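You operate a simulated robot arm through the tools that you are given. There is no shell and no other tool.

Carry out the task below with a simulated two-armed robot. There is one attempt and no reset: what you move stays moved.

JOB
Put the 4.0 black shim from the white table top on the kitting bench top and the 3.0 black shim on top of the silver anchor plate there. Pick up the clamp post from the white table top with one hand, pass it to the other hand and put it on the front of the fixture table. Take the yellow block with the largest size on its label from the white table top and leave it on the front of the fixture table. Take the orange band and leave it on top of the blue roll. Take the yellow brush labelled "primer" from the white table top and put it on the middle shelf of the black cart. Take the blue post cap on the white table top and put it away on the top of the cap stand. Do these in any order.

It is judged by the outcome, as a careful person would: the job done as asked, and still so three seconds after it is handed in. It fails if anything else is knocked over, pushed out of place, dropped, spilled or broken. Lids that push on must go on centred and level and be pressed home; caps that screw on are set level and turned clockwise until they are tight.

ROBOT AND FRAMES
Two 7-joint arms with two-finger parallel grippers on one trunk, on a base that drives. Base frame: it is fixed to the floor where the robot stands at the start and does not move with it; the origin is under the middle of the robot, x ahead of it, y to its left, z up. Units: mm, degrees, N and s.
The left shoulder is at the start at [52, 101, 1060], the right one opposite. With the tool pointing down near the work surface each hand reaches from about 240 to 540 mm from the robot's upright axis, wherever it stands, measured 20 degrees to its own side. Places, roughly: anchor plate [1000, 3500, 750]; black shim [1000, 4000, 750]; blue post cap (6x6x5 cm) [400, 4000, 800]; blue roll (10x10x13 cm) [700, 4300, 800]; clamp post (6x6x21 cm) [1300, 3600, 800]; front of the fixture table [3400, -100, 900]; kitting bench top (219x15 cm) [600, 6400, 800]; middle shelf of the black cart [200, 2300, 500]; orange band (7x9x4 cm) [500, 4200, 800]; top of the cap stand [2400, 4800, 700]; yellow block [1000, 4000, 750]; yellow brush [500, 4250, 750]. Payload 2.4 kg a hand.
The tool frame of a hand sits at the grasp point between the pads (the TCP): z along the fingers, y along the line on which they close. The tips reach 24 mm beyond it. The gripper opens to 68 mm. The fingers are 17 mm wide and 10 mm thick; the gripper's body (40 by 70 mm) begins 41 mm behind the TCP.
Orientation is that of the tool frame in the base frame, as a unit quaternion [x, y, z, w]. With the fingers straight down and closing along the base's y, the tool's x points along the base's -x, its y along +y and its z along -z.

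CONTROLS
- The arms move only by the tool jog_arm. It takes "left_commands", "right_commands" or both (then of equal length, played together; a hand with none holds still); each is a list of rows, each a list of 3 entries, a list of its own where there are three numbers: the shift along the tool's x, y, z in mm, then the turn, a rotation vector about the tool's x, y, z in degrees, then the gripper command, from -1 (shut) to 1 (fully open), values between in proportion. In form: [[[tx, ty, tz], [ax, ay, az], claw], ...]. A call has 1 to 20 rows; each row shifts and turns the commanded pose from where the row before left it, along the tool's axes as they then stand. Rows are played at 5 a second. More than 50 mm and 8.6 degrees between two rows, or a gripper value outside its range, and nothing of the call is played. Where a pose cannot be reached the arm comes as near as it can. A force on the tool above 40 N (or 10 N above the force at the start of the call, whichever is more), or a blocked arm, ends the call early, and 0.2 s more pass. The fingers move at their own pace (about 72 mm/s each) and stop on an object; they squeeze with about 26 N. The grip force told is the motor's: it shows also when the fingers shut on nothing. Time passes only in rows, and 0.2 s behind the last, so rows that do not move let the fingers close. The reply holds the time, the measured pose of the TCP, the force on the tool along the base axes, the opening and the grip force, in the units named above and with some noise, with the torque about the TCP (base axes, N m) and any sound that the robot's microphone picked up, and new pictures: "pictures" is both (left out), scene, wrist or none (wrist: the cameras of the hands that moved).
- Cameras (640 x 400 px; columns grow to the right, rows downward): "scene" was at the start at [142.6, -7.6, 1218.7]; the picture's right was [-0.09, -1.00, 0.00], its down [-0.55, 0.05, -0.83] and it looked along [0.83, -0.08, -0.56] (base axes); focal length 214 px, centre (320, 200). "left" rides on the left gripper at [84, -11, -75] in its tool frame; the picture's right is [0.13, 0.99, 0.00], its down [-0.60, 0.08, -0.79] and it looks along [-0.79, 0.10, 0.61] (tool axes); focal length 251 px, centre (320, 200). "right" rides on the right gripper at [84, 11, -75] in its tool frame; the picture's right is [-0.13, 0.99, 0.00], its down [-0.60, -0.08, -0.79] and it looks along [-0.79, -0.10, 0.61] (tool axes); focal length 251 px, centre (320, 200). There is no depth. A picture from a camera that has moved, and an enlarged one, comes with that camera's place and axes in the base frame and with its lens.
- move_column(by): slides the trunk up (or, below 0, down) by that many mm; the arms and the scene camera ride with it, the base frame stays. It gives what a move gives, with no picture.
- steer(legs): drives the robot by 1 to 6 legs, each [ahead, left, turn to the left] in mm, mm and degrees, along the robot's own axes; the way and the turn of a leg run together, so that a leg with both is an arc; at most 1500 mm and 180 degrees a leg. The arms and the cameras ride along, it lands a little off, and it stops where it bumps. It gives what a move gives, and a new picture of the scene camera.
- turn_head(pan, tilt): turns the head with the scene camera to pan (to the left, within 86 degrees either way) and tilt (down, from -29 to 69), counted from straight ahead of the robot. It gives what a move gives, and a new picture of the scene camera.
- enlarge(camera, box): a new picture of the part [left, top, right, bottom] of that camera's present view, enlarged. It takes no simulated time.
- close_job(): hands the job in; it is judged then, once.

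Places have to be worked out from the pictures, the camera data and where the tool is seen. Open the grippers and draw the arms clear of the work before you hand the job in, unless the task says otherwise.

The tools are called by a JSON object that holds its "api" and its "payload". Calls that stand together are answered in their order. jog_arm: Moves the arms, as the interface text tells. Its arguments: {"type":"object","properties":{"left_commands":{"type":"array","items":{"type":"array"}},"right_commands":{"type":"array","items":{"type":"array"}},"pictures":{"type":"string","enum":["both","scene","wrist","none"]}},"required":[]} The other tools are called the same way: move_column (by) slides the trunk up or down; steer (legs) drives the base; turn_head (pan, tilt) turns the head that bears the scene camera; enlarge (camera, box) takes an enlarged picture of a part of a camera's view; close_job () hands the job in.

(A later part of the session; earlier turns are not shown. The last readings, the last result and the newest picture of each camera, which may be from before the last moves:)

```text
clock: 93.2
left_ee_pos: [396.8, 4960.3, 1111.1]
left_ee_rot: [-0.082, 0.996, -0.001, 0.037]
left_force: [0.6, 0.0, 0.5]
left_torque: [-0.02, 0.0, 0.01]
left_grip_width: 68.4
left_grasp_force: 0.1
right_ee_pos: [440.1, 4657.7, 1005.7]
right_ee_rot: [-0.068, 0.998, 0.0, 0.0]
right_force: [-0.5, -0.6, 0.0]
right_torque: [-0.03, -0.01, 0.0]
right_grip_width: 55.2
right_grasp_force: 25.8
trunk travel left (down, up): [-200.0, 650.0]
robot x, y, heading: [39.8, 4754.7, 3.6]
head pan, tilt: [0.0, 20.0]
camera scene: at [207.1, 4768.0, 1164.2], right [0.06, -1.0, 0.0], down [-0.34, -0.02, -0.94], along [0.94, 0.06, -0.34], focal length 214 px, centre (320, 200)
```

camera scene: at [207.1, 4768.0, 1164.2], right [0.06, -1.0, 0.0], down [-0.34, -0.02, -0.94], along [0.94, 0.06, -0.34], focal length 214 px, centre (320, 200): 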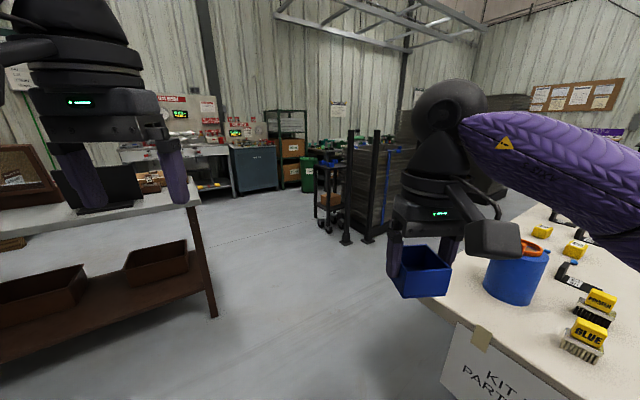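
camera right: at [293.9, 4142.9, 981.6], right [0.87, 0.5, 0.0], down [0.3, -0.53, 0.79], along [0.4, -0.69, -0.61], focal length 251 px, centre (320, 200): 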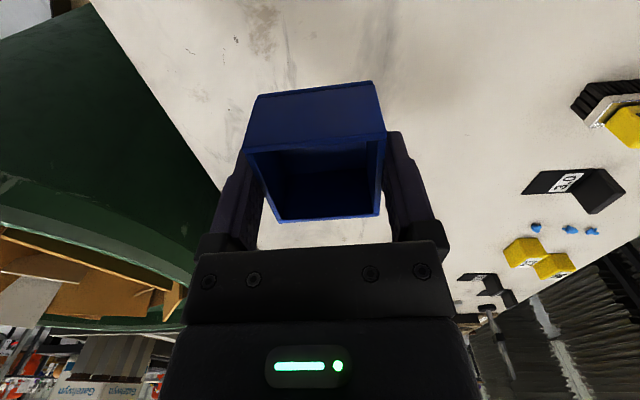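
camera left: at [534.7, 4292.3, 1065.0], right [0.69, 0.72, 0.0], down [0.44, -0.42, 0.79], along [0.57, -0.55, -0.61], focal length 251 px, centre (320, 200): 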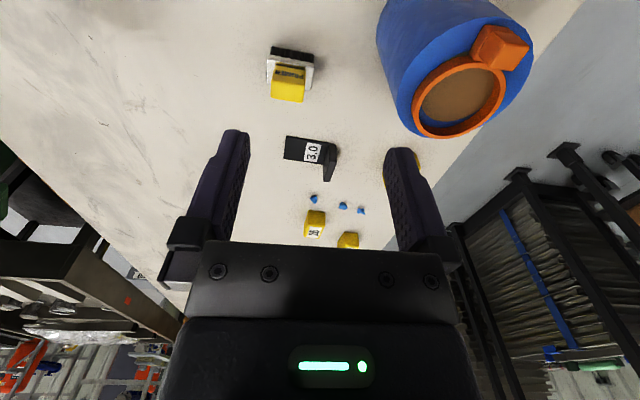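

The bench's near leg is at about (1215, 5508); the passage between bench and table toward the cap stand is clear. I drive through it.

{"api": "steer", "payload": {"legs": [[300, 250, 0], [1200, 0, 0]]}}

{"api": "turn_head", "payload": {"pan": -20, "tilt": 35}}

```text
clock: 101.3
left_ee_pos: [1867.9, 5292.5, 1110.7]
left_ee_rot: [-0.08, 0.996, -0.002, 0.037]
left_force: [-0.4, 0.9, 0.1]
left_torque: [0.0, 0.03, -0.03]
left_grip_width: 68.1
left_grasp_force: 0.1
right_ee_pos: [1910.9, 4987.4, 1005.5]
right_ee_rot: [-0.067, 0.998, 0.0, 0.001]
right_force: [-0.6, -0.7, -0.3]
right_torque: [-0.02, 0.01, -0.01]
right_grip_width: 55.3
right_grasp_force: 26.3
trunk travel left (down, up): [-200.0, 650.0]
robot x, y, heading: [1511.8, 5089.4, 3.2]
head pan, tilt: [0.0, 20.0]
camera scene: at [1678.2, 5100.1, 1164.3], right [0.06, -1.0, 0.0], down [-0.34, -0.02, -0.94], along [0.94, 0.05, -0.34], focal length 214 px, centre (320, 200)
```

scene: 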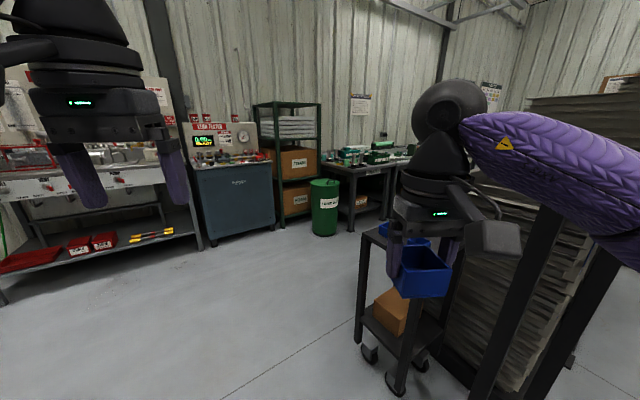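

```text
clock: 102.1
left_ee_pos: [1868.7, 5292.4, 1110.8]
left_ee_rot: [-0.081, 0.996, -0.001, 0.036]
left_force: [-1.1, -0.8, -0.8]
left_torque: [0.02, 0.01, 0.01]
left_grip_width: 67.9
left_grasp_force: 0.1
right_ee_pos: [1911.5, 4988.4, 1006.1]
right_ee_rot: [-0.068, 0.998, 0.0, 0.0]
right_force: [0.0, -0.2, -1.1]
right_torque: [0.03, 0.0, -0.01]
right_grip_width: 55.2
right_grasp_force: 26.4
trunk travel left (down, up): [-200.0, 650.0]
robot x, y, heading: [1512.0, 5092.2, 3.2]
head pan, tilt: [-20.0, 35.0]
camera scene: at [1669.6, 5069.5, 1140.5], right [-0.29, -0.96, 0.0], down [-0.55, 0.16, -0.82], along [0.78, -0.24, -0.57], focal length 214 px, centre (320, 200)
```

scene: 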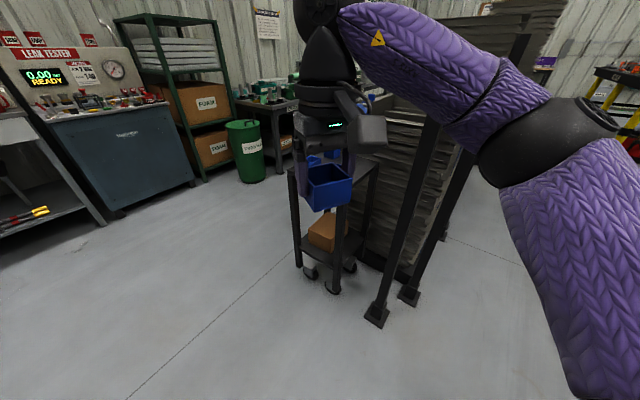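

The stand's legs are near (2365, 4779), (2562, 4935), (2459, 4594); tall posts stand at about (2169, 4604), so I must keep my right elbow away from them. I raise the trunk and approach from the north-west to see its top.

{"api": "move_column", "payload": {"by": 250}}

{"api": "steer", "payload": {"legs": [[496, 180, 0], [0, 0, -55]]}}

{"api": "turn_head", "payload": {"pan": 0, "tilt": 50}}

```text
clock: 104.7
left_ee_pos: [1817.7, 5289.6, 1401.1]
left_ee_rot: [-0.081, 0.991, -0.004, 0.102]
left_force: [0.1, 0.4, 0.3]
left_torque: [-0.03, 0.0, -0.01]
left_grip_width: 68.0
left_grasp_force: 0.0
right_ee_pos: [1911.1, 4988.9, 1256.2]
right_ee_rot: [-0.068, 0.998, 0.0, 0.0]
right_force: [1.1, -0.7, -0.3]
right_torque: [-0.01, -0.02, 0.01]
right_grip_width: 55.3
right_grasp_force: 25.5
trunk travel left (down, up): [-450.0, 399.0]
robot x, y, heading: [1512.7, 5089.9, 3.4]
head pan, tilt: [-20.0, 35.0]
```

```text
clock: 110.2
left_ee_pos: [2322.7, 5158.3, 1401.3]
left_ee_rot: [0.392, 0.914, -0.052, 0.089]
left_force: [0.0, -0.3, -0.4]
left_torque: [0.02, -0.01, -0.01]
left_grip_width: 68.1
left_grasp_force: 0.0
right_ee_pos: [2127.2, 4910.0, 1255.3]
right_ee_rot: [0.407, 0.914, 0.0, 0.0]
right_force: [-0.4, 0.4, -1.0]
right_torque: [-0.02, 0.02, 0.01]
right_grip_width: 55.4
right_grasp_force: 25.7
trunk travel left (down, up): [-450.0, 399.0]
robot x, y, heading: [1985.1, 5298.4, -52.6]
head pan, tilt: [-20.0, 35.0]
camera scene: at [2028.8, 5193.4, 1393.3], right [-0.95, -0.3, 0.0], down [-0.17, 0.55, -0.82], along [0.25, -0.78, -0.57], focal length 214 px, centre (320, 200)
```

scene: 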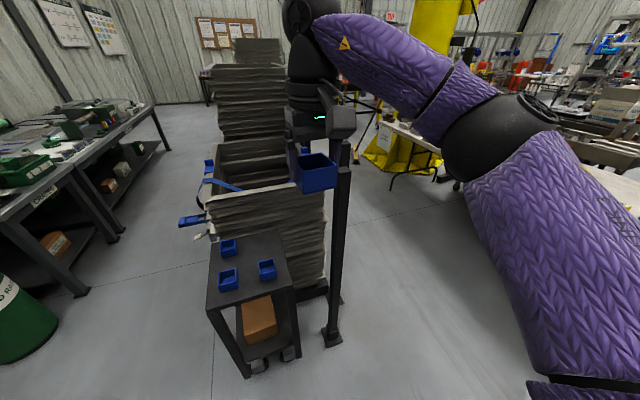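

```text
clock: 111.0
left_ee_pos: [2322.0, 5158.4, 1400.9]
left_ee_rot: [0.392, 0.914, -0.052, 0.089]
left_force: [0.7, 0.6, -0.2]
left_torque: [-0.02, 0.01, -0.01]
left_grip_width: 68.1
left_grasp_force: 0.0
right_ee_pos: [2127.9, 4911.6, 1254.5]
right_ee_rot: [0.407, 0.913, 0.001, 0.0]
right_force: [-0.4, -0.2, 0.7]
right_torque: [0.0, -0.01, 0.02]
right_grip_width: 55.4
right_grasp_force: 25.6
trunk travel left (down, up): [-450.0, 399.0]
robot x, y, heading: [1984.2, 5299.1, -52.6]
head pan, tilt: [0.0, 50.0]
camera scene: at [2049.2, 5216.3, 1371.6], right [-0.79, -0.61, 0.0], down [-0.47, 0.61, -0.64], along [0.39, -0.51, -0.77], focal length 214 px, centre (320, 200)
```

scene: 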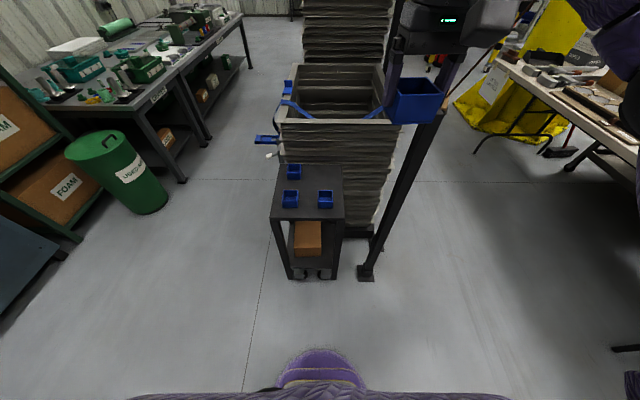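

The stand's top carries three caps; the free place is its far-right quarter as seen from here. I enlarge for measuring.

{"api": "enlarge", "payload": {"camera": "scene", "box": [250, 150, 370, 290]}}

```text
2.86 times, centred on (310, 220) of scene
camera zoom: at [2049.2, 5216.3, 1371.6], right [-0.79, -0.61, 0.0], down [-0.47, 0.61, -0.64], along [0.39, -0.51, -0.77], focal length 613 px, centre (349, 143)
```

zoom: 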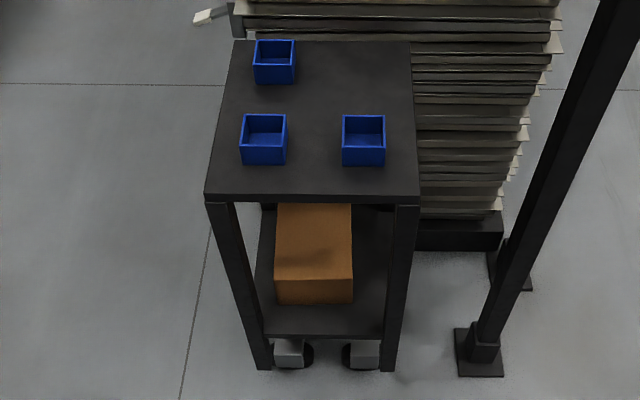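

The free spot is at about A=700 mm ahead, 5 mm right of the camera — world ≈ (2470, 4657). I'll come in from the north-east corner side so that my right elbow stays off the posts: first drive around north of the stand and turn.

{"api": "steer", "payload": {"legs": [[446, 692, 0], [0, 0, -50.3]]}}

{"api": "turn_head", "payload": {"pan": -10, "tilt": 50}}

```text
clock: 117.7
left_ee_pos: [2907.2, 5013.1, 1400.9]
left_ee_rot: [0.748, 0.656, -0.084, 0.058]
left_force: [0.2, 0.9, 0.2]
left_torque: [0.0, -0.03, 0.04]
left_grip_width: 68.0
left_grasp_force: 0.0
right_ee_pos: [2593.4, 5010.9, 1256.0]
right_ee_rot: [0.761, 0.649, -0.001, 0.0]
right_force: [0.2, 1.0, -0.3]
right_torque: [0.04, 0.0, 0.02]
right_grip_width: 55.1
right_grasp_force: 26.0
trunk travel left (down, up): [-450.0, 399.0]
robot x, y, heading: [2805.2, 5363.1, -103.4]
head pan, tilt: [0.0, 50.0]
camera scene: at [2781.5, 5263.2, 1371.6], right [-0.97, 0.23, 0.0], down [0.18, 0.74, -0.64], along [-0.15, -0.62, -0.77], focal length 214 px, centre (320, 200)
```

scene: 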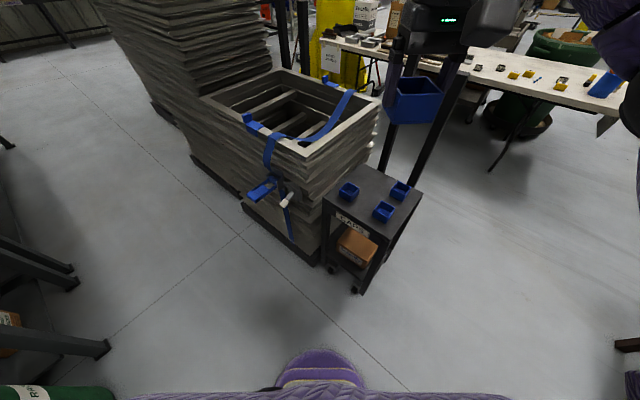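

```text
clock: 118.4
left_ee_pos: [2908.1, 5013.4, 1400.7]
left_ee_rot: [0.748, 0.655, -0.085, 0.058]
left_force: [0.2, -0.2, -0.4]
left_torque: [-0.02, -0.02, 0.0]
left_grip_width: 68.1
left_grasp_force: 0.1
right_ee_pos: [2592.1, 5010.7, 1256.2]
right_ee_rot: [0.761, 0.649, -0.001, 0.0]
right_force: [-0.2, 0.1, -0.4]
right_torque: [0.01, 0.01, 0.02]
right_grip_width: 55.4
right_grasp_force: 26.1
trunk travel left (down, up): [-450.0, 399.0]
robot x, y, heading: [2803.4, 5362.5, -103.4]
head pan, tilt: [-10.0, 50.0]
camera scene: at [2768.9, 5267.5, 1371.6], right [-0.92, 0.4, 0.0], down [0.31, 0.7, -0.64], along [-0.26, -0.59, -0.77], focal length 214 px, centre (320, 200)
```

scene: 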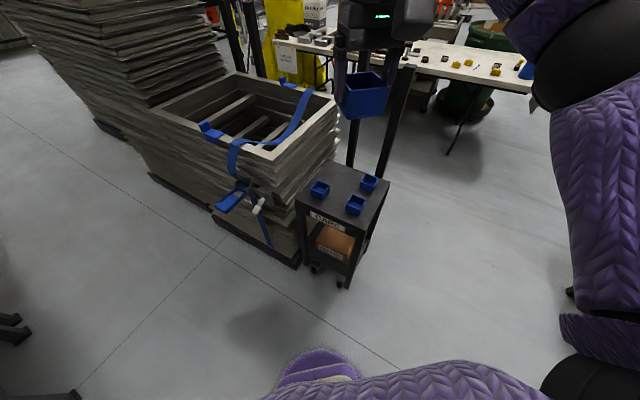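

I enlarge the stand from this side.

{"api": "enlarge", "payload": {"camera": "scene", "box": [220, 130, 420, 290]}}

```text
2.50 times, centred on (320, 210) of scene
camera zoom: at [2768.9, 5267.5, 1371.6], right [-0.92, 0.4, 0.0], down [0.31, 0.7, -0.64], along [-0.26, -0.59, -0.77], focal length 536 px, centre (320, 175)
```

zoom: 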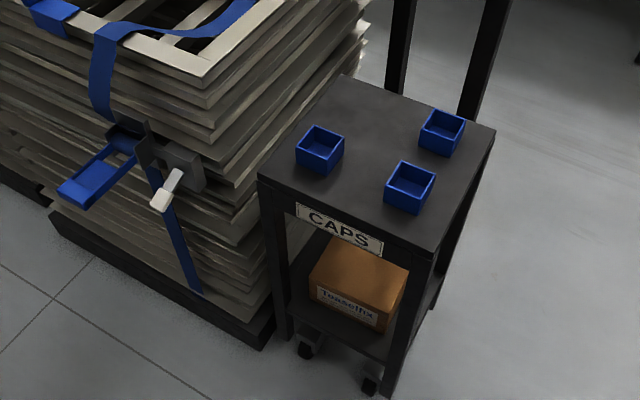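

The stand top is a 300 mm square; its free quarter lies toward the far corner. A spot there is 749 mm ahead and 225 mm right of my axis, so I drive 279 mm ahead and 55 mm right, keeping about 40 mm to the stand's legs.

{"api": "steer", "payload": {"legs": [[200, -55, 0]]}}

{"api": "turn_head", "payload": {"pan": -10, "tilt": 60}}

{"api": "enlarge", "payload": {"camera": "scene", "box": [220, 120, 460, 320]}}

```text
clock: 120.0
left_ee_pos: [2806.9, 4833.5, 1400.8]
left_ee_rot: [0.749, 0.655, -0.085, 0.058]
left_force: [0.4, -0.7, -0.3]
left_torque: [0.0, -0.02, 0.01]
left_grip_width: 68.1
left_grasp_force: 0.0
right_ee_pos: [2491.6, 4832.4, 1255.9]
right_ee_rot: [0.761, 0.648, 0.001, 0.0]
right_force: [-0.3, -0.3, 0.2]
right_torque: [0.02, -0.05, 0.04]
right_grip_width: 55.4
right_grasp_force: 26.0
trunk travel left (down, up): [-450.0, 399.0]
robot x, y, heading: [2707.0, 5186.3, -103.5]
head pan, tilt: [-10.0, 50.0]
camera scene: at [2668.7, 5088.7, 1371.5], right [-0.92, 0.4, 0.0], down [0.31, 0.7, -0.64], along [-0.26, -0.59, -0.77], focal length 214 px, centre (320, 200)
```

scene: 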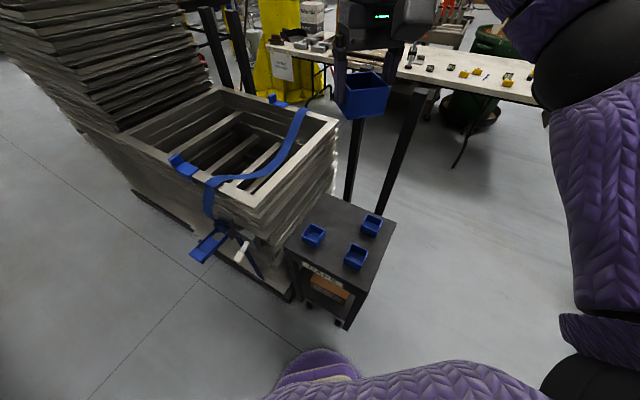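

```text
clock: 120.7
left_ee_pos: [2808.8, 4835.3, 1401.2]
left_ee_rot: [0.749, 0.655, -0.084, 0.058]
left_force: [-0.9, 0.7, -0.4]
left_torque: [0.01, 0.01, 0.01]
left_grip_width: 67.8
left_grasp_force: 0.1
right_ee_pos: [2493.0, 4832.5, 1255.5]
right_ee_rot: [0.761, 0.649, 0.0, 0.001]
right_force: [-0.8, 0.4, -0.7]
right_torque: [0.0, 0.01, 0.01]
right_grip_width: 55.5
right_grasp_force: 25.5
trunk travel left (down, up): [-450.0, 399.0]
robot x, y, heading: [2702.6, 5183.4, -103.7]
head pan, tilt: [-10.0, 60.0]
camera scene: at [2673.3, 5098.9, 1359.1], right [-0.92, 0.4, 0.0], down [0.35, 0.79, -0.5], along [-0.2, -0.46, -0.87], focal length 214 px, centre (320, 200)
```

scene: 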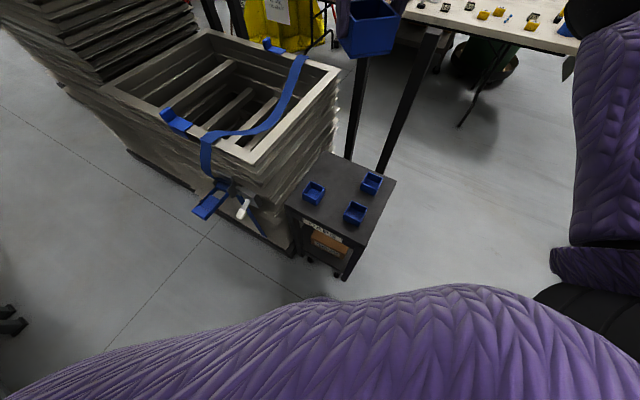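

```text
2.00 times, centred on (340, 220) of scene
camera zoom: at [2673.3, 5098.9, 1359.1], right [-0.92, 0.4, 0.0], down [0.35, 0.79, -0.5], along [-0.2, -0.46, -0.87], focal length 429 px, centre (280, 160)
```

zoom: 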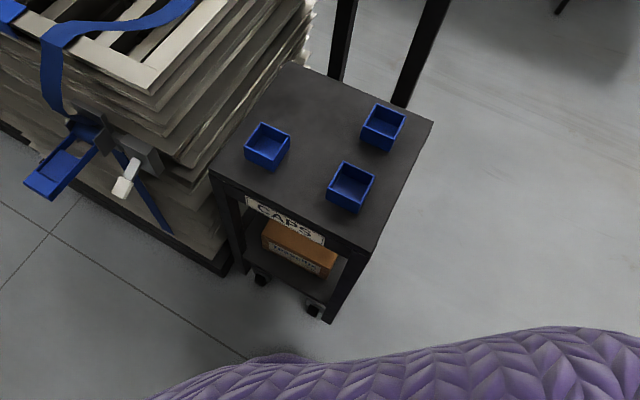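

The stand is as expected: target spot now 545 mm ahead, 165 mm right of my axis. I drive 75 mm closer, lower the trunk partly and check the left arm against the stack.

{"api": "steer", "payload": {"legs": [[75, 0, 0]]}}

{"api": "move_column", "payload": {"by": -200}}

{"api": "turn_head", "payload": {"pan": 45, "tilt": 35}}

```text
clock: 121.8
left_ee_pos: [2790.1, 4759.1, 1400.1]
left_ee_rot: [0.749, 0.655, -0.085, 0.057]
left_force: [-0.1, 0.0, -0.6]
left_torque: [0.02, 0.03, 0.0]
left_grip_width: 67.9
left_grasp_force: 0.0
right_ee_pos: [2474.5, 4758.8, 1255.8]
right_ee_rot: [0.761, 0.648, 0.002, 0.0]
right_force: [0.2, -0.4, 0.1]
right_torque: [0.01, -0.02, 0.01]
right_grip_width: 55.5
right_grasp_force: 26.2
trunk travel left (down, up): [-450.0, 399.0]
robot x, y, heading: [2690.0, 5108.6, -103.8]
head pan, tilt: [-10.0, 60.0]
camera scene: at [2654.9, 5023.5, 1358.9], right [-0.92, 0.4, 0.0], down [0.35, 0.79, -0.5], along [-0.2, -0.46, -0.87], focal length 214 px, centre (320, 200)
```

scene: 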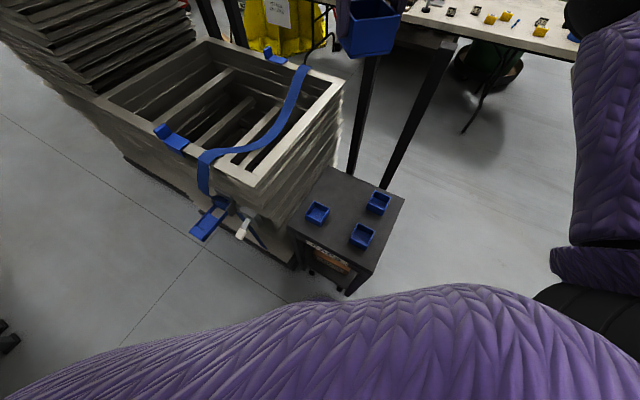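

```text
clock: 124.0
left_ee_pos: [2789.4, 4760.9, 1201.3]
left_ee_rot: [0.749, 0.655, -0.085, 0.057]
left_force: [-0.3, -0.2, -0.5]
left_torque: [0.02, 0.0, 0.0]
left_grip_width: 68.1
left_grasp_force: 0.1
right_ee_pos: [2474.7, 4758.4, 1055.8]
right_ee_rot: [0.762, 0.648, -0.001, 0.0]
right_force: [-0.6, -0.4, 0.0]
right_torque: [-0.01, -0.01, 0.05]
right_grip_width: 55.4
right_grasp_force: 26.2
trunk travel left (down, up): [-250.0, 599.0]
robot x, y, heading: [2692.6, 5111.5, -103.7]
head pan, tilt: [-10.0, 60.0]
```

```text
clock: 125.2
left_ee_pos: [2790.1, 4760.4, 1200.7]
left_ee_rot: [0.749, 0.655, -0.085, 0.057]
left_force: [-0.4, 0.0, 0.6]
left_torque: [0.01, 0.0, -0.02]
left_grip_width: 68.1
left_grasp_force: 0.1
right_ee_pos: [2473.4, 4757.4, 1055.5]
right_ee_rot: [0.762, 0.648, 0.0, -0.001]
right_force: [-0.3, 0.3, 0.0]
right_torque: [-0.04, 0.01, 0.02]
right_grip_width: 55.1
right_grasp_force: 25.8
trunk travel left (down, up): [-250.0, 599.0]
robot x, y, heading: [2686.0, 5112.0, -103.8]
head pan, tilt: [45.0, 35.0]
camera scene: at [2719.5, 4977.1, 1191.4], right [-0.85, -0.52, 0.0], down [-0.3, 0.49, -0.82], along [0.43, -0.7, -0.57], focal length 214 px, centre (320, 200)
```

scene: 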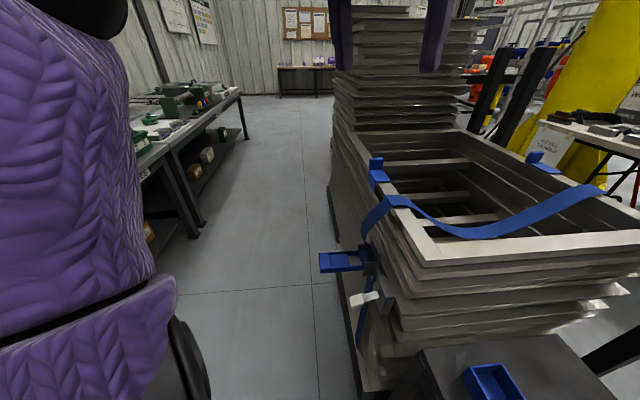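

The left arm is well clear of the stack. I lower the trunk further and turn the held cap 44° clockwise so it lines up with the stand.

{"api": "move_column", "payload": {"by": -150}}

{"api": "turn_head", "payload": {"pan": -10, "tilt": 60}}

{"api": "jog_arm", "payload": {"right_commands": [[[0, 0, 0], [0, 0, 7.3], -1], [[0, 0, 0], [0, 0, 7.3], -1], [[0, 0, 0], [0, 0, 7.3], -1], [[0, 0, 0], [0, 0, 7.3], -1], [[0, 0, 0], [0, 0, 7.3], -1], [[0, 0, 0], [0, 0, 7.3], -1], [[0, 0, 0], [0, 0, 0], -1]], "pictures": "both"}}

```text
clock: 126.9
left_ee_pos: [2789.0, 4761.4, 1052.0]
left_ee_rot: [0.748, 0.655, -0.084, 0.059]
left_force: [1.2, -0.7, 0.2]
left_torque: [0.06, -0.03, 0.01]
left_grip_width: 68.2
left_grasp_force: 0.1
right_ee_pos: [2473.7, 4759.1, 906.4]
right_ee_rot: [0.761, 0.648, 0.001, 0.0]
right_force: [0.0, -0.4, -1.3]
right_torque: [-0.01, -0.03, 0.01]
right_grip_width: 55.2
right_grasp_force: 26.2
trunk travel left (down, up): [-100.0, 750.0]
robot x, y, heading: [2687.2, 5107.0, -103.7]
head pan, tilt: [45.0, 35.0]
```

```text
clock: 128.2
left_ee_pos: [2788.1, 4761.2, 1051.3]
left_ee_rot: [0.749, 0.655, -0.085, 0.058]
left_force: [-0.4, 1.0, 1.0]
left_torque: [-0.02, 0.0, 0.02]
left_grip_width: 67.7
left_grasp_force: 0.0
right_ee_pos: [2474.5, 4758.0, 905.2]
right_ee_rot: [0.761, 0.648, 0.001, 0.0]
right_force: [-0.2, 0.5, 0.1]
right_torque: [0.02, -0.01, -0.02]
right_grip_width: 55.4
right_grasp_force: 26.1
trunk travel left (down, up): [-100.0, 750.0]
robot x, y, heading: [2686.6, 5110.7, -103.6]
head pan, tilt: [-10.0, 60.0]
camera scene: at [2636.9, 4949.6, 1003.4], right [-0.92, 0.4, 0.0], down [0.35, 0.79, -0.5], along [-0.2, -0.46, -0.87], focal length 214 px, centre (320, 200)
```

scene: 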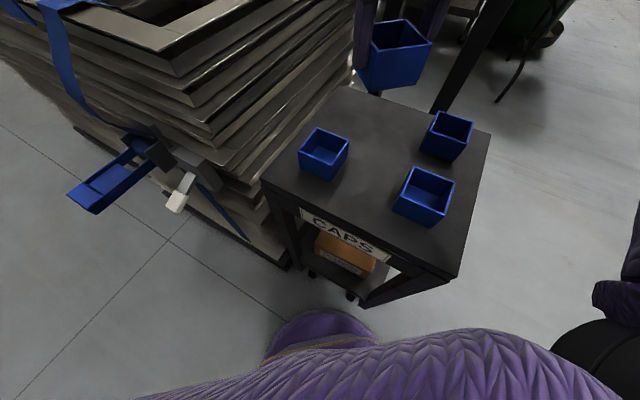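

```text
clock: 129.8
left_ee_pos: [2787.9, 4760.3, 1050.2]
left_ee_rot: [0.749, 0.655, -0.085, 0.058]
left_force: [0.7, -0.8, -0.3]
left_torque: [-0.02, -0.01, 0.01]
left_grip_width: 68.1
left_grasp_force: 0.0
right_ee_pos: [2474.7, 4758.7, 905.7]
right_ee_rot: [0.949, 0.316, -0.001, 0.0]
right_force: [-0.6, 0.0, -0.4]
right_torque: [0.0, 0.0, 0.01]
right_grip_width: 55.5
right_grasp_force: 25.8
trunk travel left (down, up): [-100.0, 750.0]
robot x, y, heading: [2686.8, 5109.1, -103.6]
head pan, tilt: [-10.0, 60.0]
camera scene: at [2636.9, 4949.6, 1003.3], right [-0.92, 0.4, 0.0], down [0.35, 0.79, -0.5], along [-0.2, -0.46, -0.87], focal length 214 px, centre (320, 200)
camera right: at [2548.1, 4800.9, 980.3], right [0.49, -0.87, 0.0], down [-0.53, -0.3, 0.79], along [-0.69, -0.39, -0.61], focal length 251 px, centre (320, 200)
```

scene: 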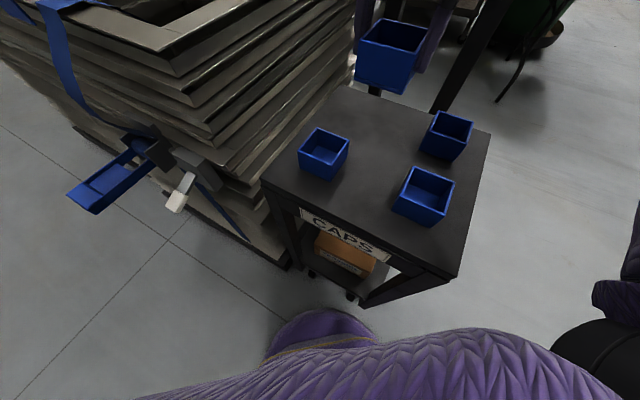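
right: 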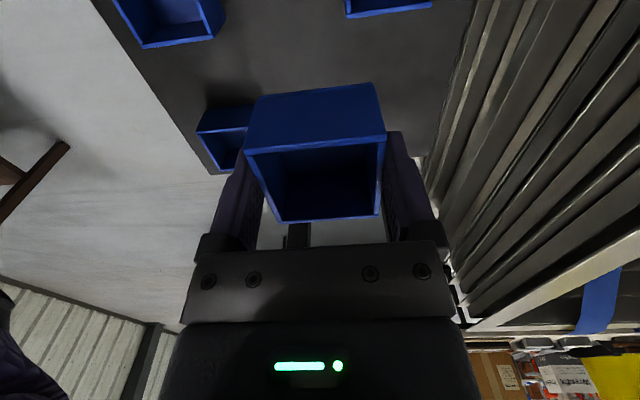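

The cap is aligned with the stand's edges. I enlarge to locate the free spot relative to the hand.

{"api": "enlarge", "payload": {"camera": "scene", "box": [250, 0, 510, 290]}}

{"api": "enlarge", "payload": {"camera": "right", "box": [80, 0, 480, 250]}}

```text
1.38 times, centred on (380, 145) of scene
camera zoom: at [2636.9, 4949.6, 1003.3], right [-0.92, 0.4, 0.0], down [0.35, 0.79, -0.5], along [-0.2, -0.46, -0.87], focal length 296 px, centre (237, 276)
```

zoom: 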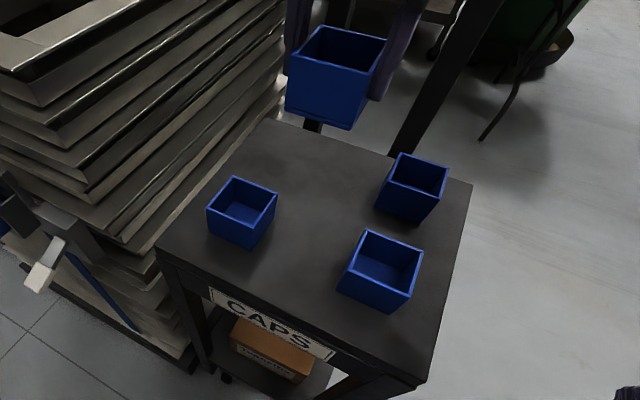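

```text
1.60 times, centred on (280, 125) of right
camera zoom: at [2548.1, 4800.9, 980.3], right [0.49, -0.87, 0.0], down [-0.53, -0.3, 0.79], along [-0.69, -0.39, -0.61], focal length 402 px, centre (384, 320)
```

zoom: 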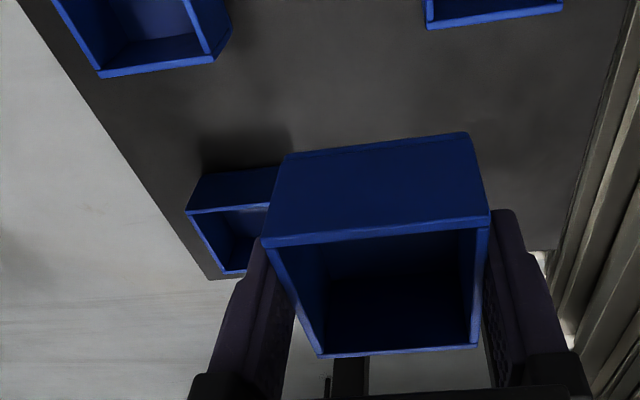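

Combining views gives the stand top at z ≈ 738 and the free spot 63 mm ahead and 15 mm left of the hand. I move there and descend to z ≈ 805.

{"api": "jog_arm", "payload": {"right_commands": [[[-21, 5, 0], [0, 0, 0], -1], [[-21, 5, 0], [0, 0, 0], -1], [[-21, 5, 0], [0, 0, 0], -1], [[0, 0, 35], [0, 0, 0], -1], [[0, 0, 35], [0, 0, 0], -1], [[0, 0, 30], [0, 0, 0], -1], [[0, 0, 0], [0, 0, 0], -1]], "pictures": "both"}}

{"api": "enlarge", "payload": {"camera": "scene", "box": [250, 0, 510, 290]}}

```text
clock: 131.4
left_ee_pos: [2789.7, 4761.0, 1051.9]
left_ee_rot: [0.749, 0.655, -0.084, 0.058]
left_force: [0.4, -0.5, -0.5]
left_torque: [0.0, -0.02, -0.01]
left_grip_width: 68.1
left_grasp_force: 0.1
right_ee_pos: [2435.5, 4710.0, 804.6]
right_ee_rot: [0.948, 0.317, 0.001, 0.0]
right_force: [0.2, 0.6, -0.4]
right_torque: [0.04, 0.03, 0.01]
right_grip_width: 55.5
right_grasp_force: 26.5
trunk travel left (down, up): [-100.0, 750.0]
robot x, y, heading: [2688.1, 5113.8, -103.8]
head pan, tilt: [-10.0, 60.0]
camera scene: at [2636.8, 4949.6, 1003.4], right [-0.92, 0.4, 0.0], down [0.35, 0.79, -0.5], along [-0.2, -0.46, -0.87], focal length 214 px, centre (320, 200)
camera right: at [2508.0, 4751.4, 879.4], right [0.49, -0.87, 0.0], down [-0.53, -0.3, 0.79], along [-0.69, -0.39, -0.61], focal length 251 px, centre (320, 200)
```

scene: 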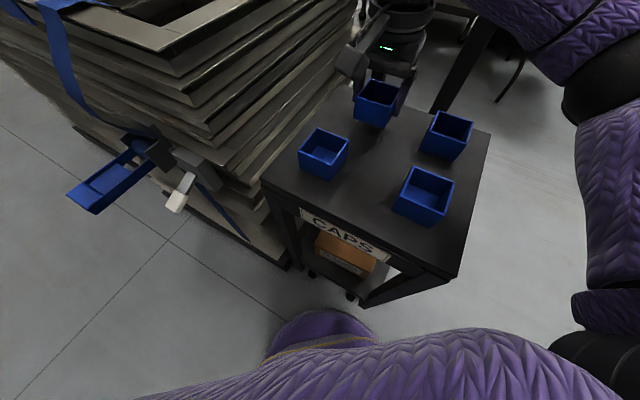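
right: 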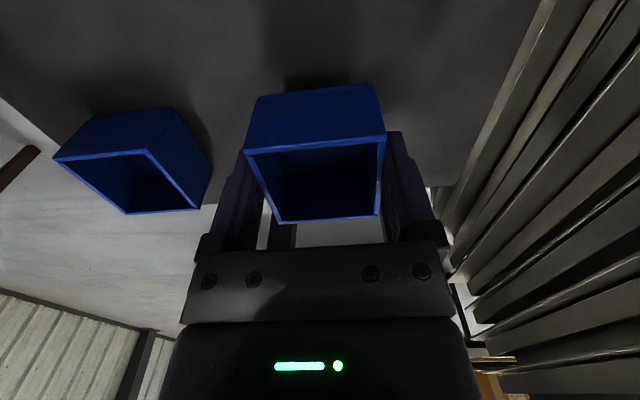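

```text
1.38 times, centred on (380, 145) of scene
camera zoom: at [2636.8, 4949.6, 1003.4], right [-0.92, 0.4, 0.0], down [0.35, 0.79, -0.5], along [-0.2, -0.46, -0.87], focal length 296 px, centre (237, 276)
```

zoom: 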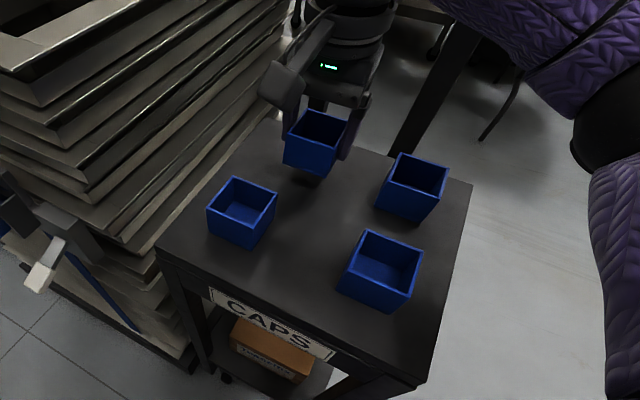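

The cap hangs about 25 mm over the free quarter, square with the others. I lower in small steps until I feel contact.

{"api": "jog_arm", "payload": {"right_commands": [[[0, 0, 12], [0, 0, 0], -1], [[0, 0, 4], [0, 0, 0], -1], [[0, 0, 4], [0, 0, 0], -1], [[0, 0, 0], [0, 0, 0], -1]], "pictures": "none"}}

```text
clock: 132.4
left_ee_pos: [2790.0, 4760.8, 1052.7]
left_ee_rot: [0.75, 0.654, -0.086, 0.057]
left_force: [-0.1, -0.1, 0.6]
left_torque: [0.01, -0.02, -0.02]
left_grip_width: 68.1
left_grasp_force: 0.1
right_ee_pos: [2434.8, 4708.3, 785.2]
right_ee_rot: [0.948, 0.318, 0.0, 0.0]
right_force: [-0.1, -0.3, -0.2]
right_torque: [-0.01, 0.01, 0.03]
right_grip_width: 55.6
right_grasp_force: 25.7
trunk travel left (down, up): [-100.0, 750.0]
robot x, y, heading: [2688.8, 5107.9, -104.0]
head pan, tilt: [-10.0, 60.0]
```

No contact yet at z = 785. I keep lowering in 3 mm steps.

{"api": "jog_arm", "payload": {"right_commands": [[[0, 0, 3], [0, 0, 0], -1], [[0, 0, 3], [0, 0, 0], -1], [[0, 0, 0], [0, 0, 0], -1]], "pictures": "none"}}

```text
clock: 133.2
left_ee_pos: [2789.2, 4761.5, 1050.9]
left_ee_rot: [0.748, 0.655, -0.085, 0.059]
left_force: [0.0, 0.0, -0.2]
left_torque: [-0.03, -0.01, 0.02]
left_grip_width: 68.1
left_grasp_force: 0.1
right_ee_pos: [2434.0, 4707.7, 779.5]
right_ee_rot: [0.948, 0.317, 0.0, 0.001]
right_force: [-2.3, -0.3, 7.9]
right_torque: [0.0, 0.14, 0.0]
right_grip_width: 55.5
right_grasp_force: 26.0
trunk travel left (down, up): [-100.0, 750.0]
robot x, y, heading: [2688.1, 5109.8, -103.6]
head pan, tilt: [-10.0, 60.0]
```

Contact (8 N) at z = 779.5: the cap stands on the stand. I open the fingers.

{"api": "jog_arm", "payload": {"right_commands": [[[0, 0, 0], [0, 0, 0], 0.7], [[0, 0, 0], [0, 0, 0], 0.85], [[0, 0, 0], [0, 0, 0], 1], [[0, 0, 0], [0, 0, 0], 1]], "pictures": "both"}}

```text
clock: 134.2
left_ee_pos: [2788.9, 4761.1, 1051.4]
left_ee_rot: [0.748, 0.655, -0.084, 0.059]
left_force: [-0.8, 0.2, -1.2]
left_torque: [-0.01, -0.01, 0.02]
left_grip_width: 67.9
left_grasp_force: 0.1
right_ee_pos: [2434.4, 4708.5, 779.4]
right_ee_rot: [0.948, 0.318, -0.001, 0.0]
right_force: [-0.7, -0.6, 0.1]
right_torque: [0.02, 0.02, 0.03]
right_grip_width: 67.7
right_grasp_force: 0.2
trunk travel left (down, up): [-100.0, 750.0]
robot x, y, heading: [2688.6, 5107.2, -103.9]
head pan, tilt: [-10.0, 60.0]
camera scene: at [2636.9, 4949.6, 1003.3], right [-0.92, 0.4, 0.0], down [0.35, 0.79, -0.5], along [-0.2, -0.46, -0.87], focal length 214 px, centre (320, 200)
camera right: at [2506.8, 4750.5, 853.9], right [0.49, -0.87, 0.0], down [-0.53, -0.3, 0.79], along [-0.69, -0.39, -0.61], focal length 251 px, centre (320, 200)
```

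scene: 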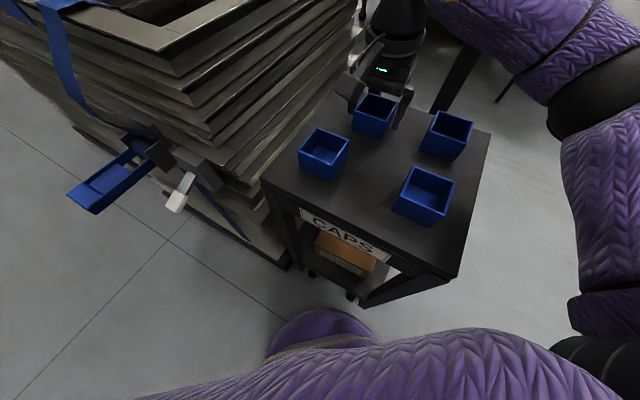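
right: 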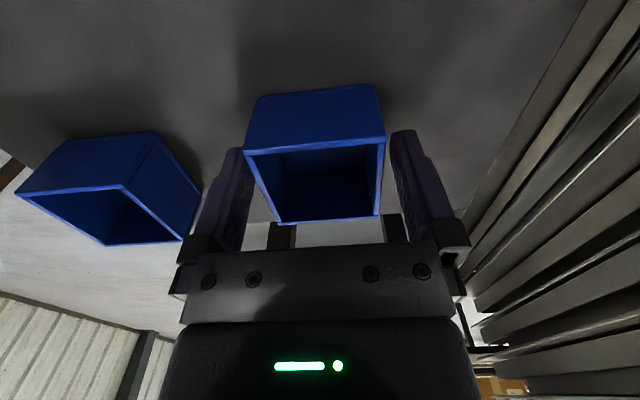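

Released cleanly. I lift the hand straight up, then turn it back.

{"api": "jog_arm", "payload": {"right_commands": [[[0, 0, -30], [0, 0, 0], 1], [[0, 0, -35], [0, 0, 0], 1], [[0, 0, -35], [0, 0, 0], 1], [[0, 0, -35], [0, 0, 0], 1], [[10, 0, -20], [0, 0, -7.3], 1], [[10, 0, 0], [0, 0, -7.3], 1], [[10, 0, 0], [0, 0, -7.3], 1], [[10, 0, 0], [0, 0, -7.3], 1], [[0, 0, 0], [0, 0, -7.3], 1], [[0, 0, 0], [0, 0, -7.3], 1]], "pictures": "scene"}}

{"api": "move_column", "payload": {"by": 200}}

{"api": "steer", "payload": {"legs": [[-350, 0, 0]]}}

```text
clock: 136.4
left_ee_pos: [2789.6, 4761.1, 1050.7]
left_ee_rot: [0.749, 0.654, -0.085, 0.058]
left_force: [0.2, 0.1, -0.4]
left_torque: [0.06, 0.0, -0.01]
left_grip_width: 68.1
left_grasp_force: 0.1
right_ee_pos: [2460.8, 4739.9, 934.6]
right_ee_rot: [0.761, 0.649, 0.0, 0.0]
right_force: [0.6, 0.2, -0.5]
right_torque: [-0.01, 0.04, 0.01]
right_grip_width: 68.1
right_grasp_force: 0.1
trunk travel left (down, up): [-100.0, 750.0]
robot x, y, heading: [2687.9, 5112.8, -104.0]
head pan, tilt: [-10.0, 60.0]
camera scene: at [2636.9, 4949.6, 1003.4], right [-0.92, 0.4, 0.0], down [0.35, 0.79, -0.5], along [-0.2, -0.46, -0.87], focal length 214 px, centre (320, 200)
```

scene: 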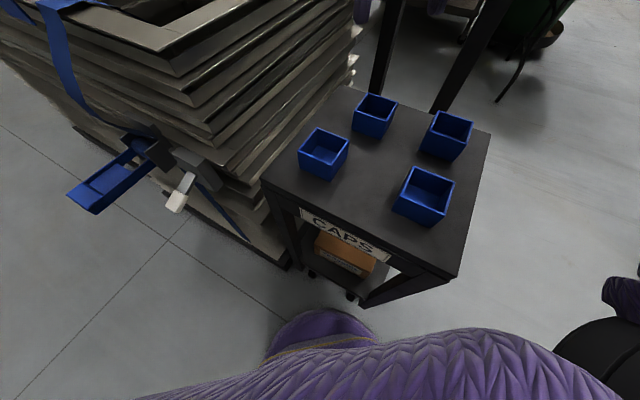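

```text
clock: 138.6
left_ee_pos: [2790.9, 4760.3, 1250.9]
left_ee_rot: [0.749, 0.655, -0.084, 0.057]
left_force: [-0.6, 0.8, 0.1]
left_torque: [0.02, -0.02, 0.03]
left_grip_width: 68.0
left_grasp_force: 0.0
right_ee_pos: [2460.8, 4737.7, 1134.1]
right_ee_rot: [0.762, 0.648, 0.0, 0.0]
right_force: [-0.9, -0.9, -0.2]
right_torque: [-0.01, 0.01, 0.02]
right_grip_width: 67.9
right_grasp_force: 0.1
trunk travel left (down, up): [-300.0, 550.0]
robot x, y, heading: [2684.9, 5110.4, -103.7]
head pan, tilt: [-10.0, 60.0]
```

```text
clock: 140.8
left_ee_pos: [2873.7, 5102.0, 1251.7]
left_ee_rot: [0.747, 0.657, -0.085, 0.059]
left_force: [-0.5, -0.2, -0.6]
left_torque: [-0.01, 0.01, 0.02]
left_grip_width: 68.1
left_grasp_force: 0.1
right_ee_pos: [2544.3, 5077.8, 1134.5]
right_ee_rot: [0.759, 0.651, 0.0, 0.0]
right_force: [-0.1, -0.7, 0.3]
right_torque: [0.01, 0.01, 0.0]
right_grip_width: 68.0
right_grasp_force: 0.1
trunk travel left (down, up): [-300.0, 550.0]
robot x, y, heading: [2765.3, 5453.0, -103.2]
head pan, tilt: [-10.0, 60.0]
camera scene: at [2732.2, 5342.6, 1207.8], right [-0.92, 0.4, 0.0], down [0.34, 0.8, -0.5], along [-0.2, -0.46, -0.87], focal length 214 px, centre (320, 200)
```

scene: 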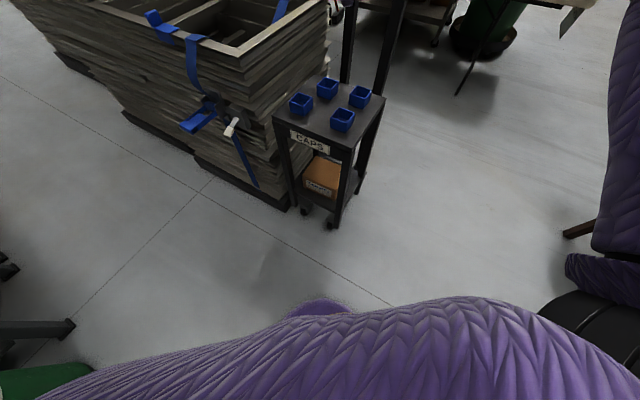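

The cap sits squarely with the others and I'm backed off. Now I drive around to the long left side of the white table, facing it.

{"api": "steer", "payload": {"legs": [[348, -806, 0], [0, 0, -41], [880, 146, 0]]}}

{"api": "turn_head", "payload": {"pan": 0, "tilt": 50}}

```text
clock: 151.6
left_ee_pos: [1142.8, 4326.2, 1251.1]
left_ee_rot: [0.928, 0.357, -0.099, 0.025]
left_force: [0.7, -0.5, 0.5]
left_torque: [0.01, 0.01, 0.01]
left_grip_width: 68.0
left_grasp_force: 0.0
right_ee_pos: [876.5, 4522.5, 1134.4]
right_ee_rot: [0.938, 0.347, 0.0, 0.0]
right_force: [0.5, 0.1, 0.0]
right_torque: [0.0, 0.0, -0.02]
right_grip_width: 67.9
right_grasp_force: 0.0
trunk travel left (down, up): [-300.0, 550.0]
robot x, y, heading: [1293.5, 4660.3, -143.8]
head pan, tilt: [-10.0, 60.0]
camera scene: at [1191.9, 4601.8, 1207.8], right [-0.44, 0.9, 0.0], down [0.78, 0.38, -0.5], along [-0.45, -0.22, -0.87], focal length 214 px, centre (320, 200)
```

scene: 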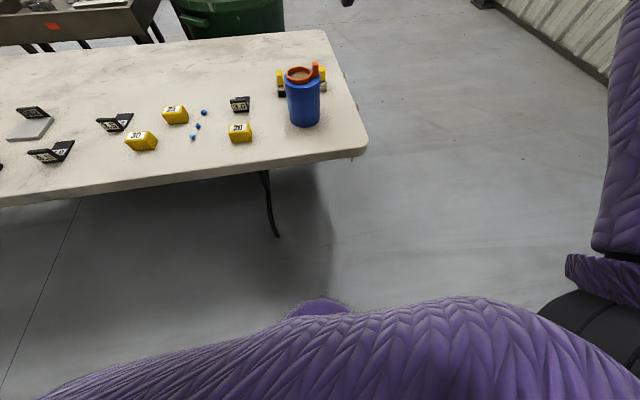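

```text
clock: 152.3
left_ee_pos: [1143.7, 4326.6, 1250.5]
left_ee_rot: [0.928, 0.358, -0.1, 0.025]
left_force: [-0.5, 0.1, -0.7]
left_torque: [-0.02, 0.01, 0.01]
left_grip_width: 68.0
left_grasp_force: 0.1
right_ee_pos: [876.2, 4522.5, 1134.2]
right_ee_rot: [0.938, 0.346, 0.0, 0.0]
right_force: [-0.1, 0.0, -0.4]
right_torque: [0.03, 0.01, -0.01]
right_grip_width: 68.1
right_grasp_force: 0.0
trunk travel left (down, up): [-300.0, 550.0]
robot x, y, heading: [1290.9, 4660.6, -144.0]
head pan, tilt: [0.0, 50.0]
camera scene: at [1189.7, 4585.9, 1220.3], right [-0.59, 0.81, 0.0], down [0.62, 0.45, -0.64], along [-0.52, -0.38, -0.77], focal length 214 px, centre (320, 200)
```

scene: 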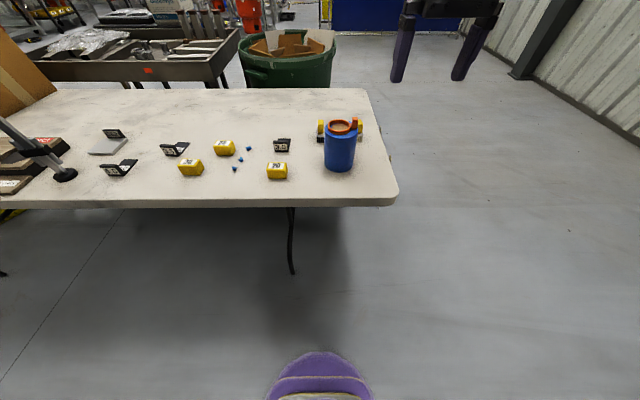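

I enlarge the table's items from this side to read the labels.

{"api": "enlarge", "payload": {"camera": "scene", "box": [70, 100, 230, 200]}}

{"api": "enlarge", "payload": {"camera": "scene", "box": [220, 100, 410, 210]}}

{"api": "enlarge", "payload": {"camera": "scene", "box": [0, 80, 160, 220]}}

```text
4.00 times, centred on (150, 150) of scene
camera zoom: at [1189.7, 4585.9, 1220.3], right [-0.59, 0.81, 0.0], down [0.62, 0.45, -0.64], along [-0.52, -0.38, -0.77], focal length 858 px, centre (1000, 400)
```

zoom: 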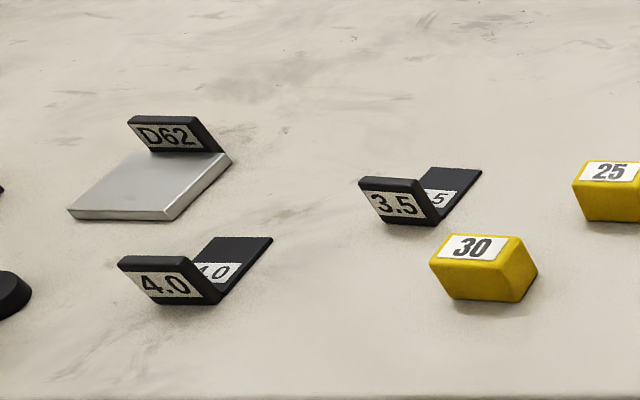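

```text
3.37 times, centred on (315, 155) of scene
camera zoom: at [1189.7, 4585.9, 1220.3], right [-0.59, 0.81, 0.0], down [0.62, 0.45, -0.64], along [-0.52, -0.38, -0.77], focal length 722 px, centre (337, 352)
```

zoom: 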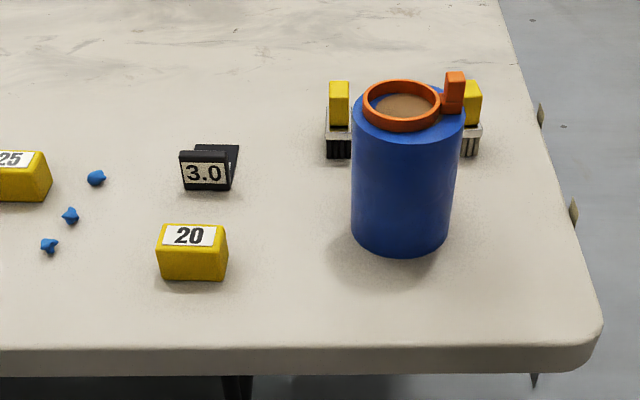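

```text
2.86 times, centred on (80, 150) of scene
camera zoom: at [1189.7, 4585.9, 1220.3], right [-0.59, 0.81, 0.0], down [0.62, 0.45, -0.64], along [-0.52, -0.38, -0.77], focal length 613 px, centre (1006, 343)
```

zoom: 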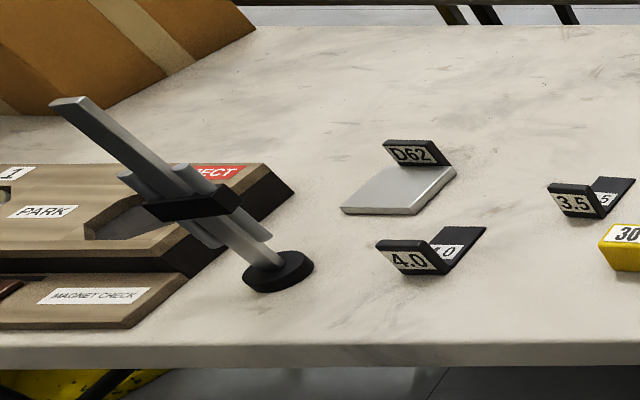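

The tabs read 4.0, 3.5 and 3.0, and the silver anchor plate carries tab D62. Shim 3.0's tab is about 763 mm ahead and 141 mm left of my axis. I pull the right hand up and back (clear of the roll), level the left hand, then drive 295 mm closer.

{"api": "jog_arm", "payload": {"left_commands": [[[20, 0, 10], [0, 6, 0], 1], [[20, 0, 10], [0, 5.8, 0], 1], [[0, 0, 10], [0, 0, 0], 1], [[0, 0, 10], [0, 0, 0], 1], [[0, 0, 0], [0, 0, 0], 1]], "right_commands": [[[30, 0, -20], [0, 0, 0], 1], [[30, 0, -20], [0, 0, 0], 1], [[30, 0, -20], [0, 0, 0], 1], [[30, 0, -20], [0, 0, 0], 1], [[0, 0, 0], [0, 0, 0], 1]], "pictures": "none"}}

{"api": "steer", "payload": {"legs": [[295, 0, 0]]}}

```text
clock: 153.5
left_ee_pos: [1170.1, 4354.2, 1204.6]
left_ee_rot: [0.933, 0.359, -0.003, -0.012]
left_force: [0.1, -0.4, 0.3]
left_torque: [0.03, 0.02, 0.02]
left_grip_width: 68.4
left_grasp_force: 0.1
right_ee_pos: [967.4, 4600.7, 1214.7]
right_ee_rot: [0.938, 0.347, 0.0, 0.0]
right_force: [-0.2, -0.1, 0.5]
right_torque: [-0.02, 0.03, 0.0]
right_grip_width: 67.9
right_grasp_force: 0.0
trunk travel left (down, up): [-300.0, 550.0]
robot x, y, heading: [1291.8, 4659.6, -143.8]
head pan, tilt: [0.0, 50.0]
```

```text
clock: 155.5
left_ee_pos: [938.0, 4183.6, 1205.8]
left_ee_rot: [0.934, 0.358, -0.004, -0.011]
left_force: [-0.5, -0.7, 0.1]
left_torque: [0.03, 0.01, -0.05]
left_grip_width: 67.9
left_grasp_force: 0.1
right_ee_pos: [735.0, 4430.2, 1213.5]
right_ee_rot: [0.939, 0.345, 0.0, 0.0]
right_force: [0.1, -0.3, 0.2]
right_torque: [0.01, 0.02, -0.01]
right_grip_width: 67.9
right_grasp_force: 0.1
trunk travel left (down, up): [-300.0, 550.0]
robot x, y, heading: [1062.6, 4489.3, -143.8]
head pan, tilt: [0.0, 50.0]
camera scene: at [957.1, 4416.5, 1220.3], right [-0.59, 0.81, 0.0], down [0.62, 0.45, -0.64], along [-0.52, -0.38, -0.77], focal length 214 px, centre (320, 200)
```

scene: 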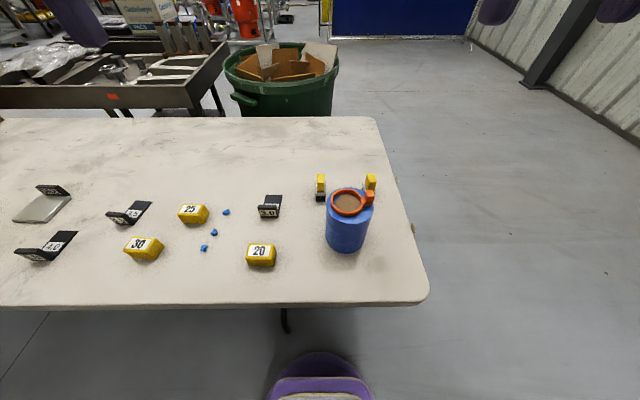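

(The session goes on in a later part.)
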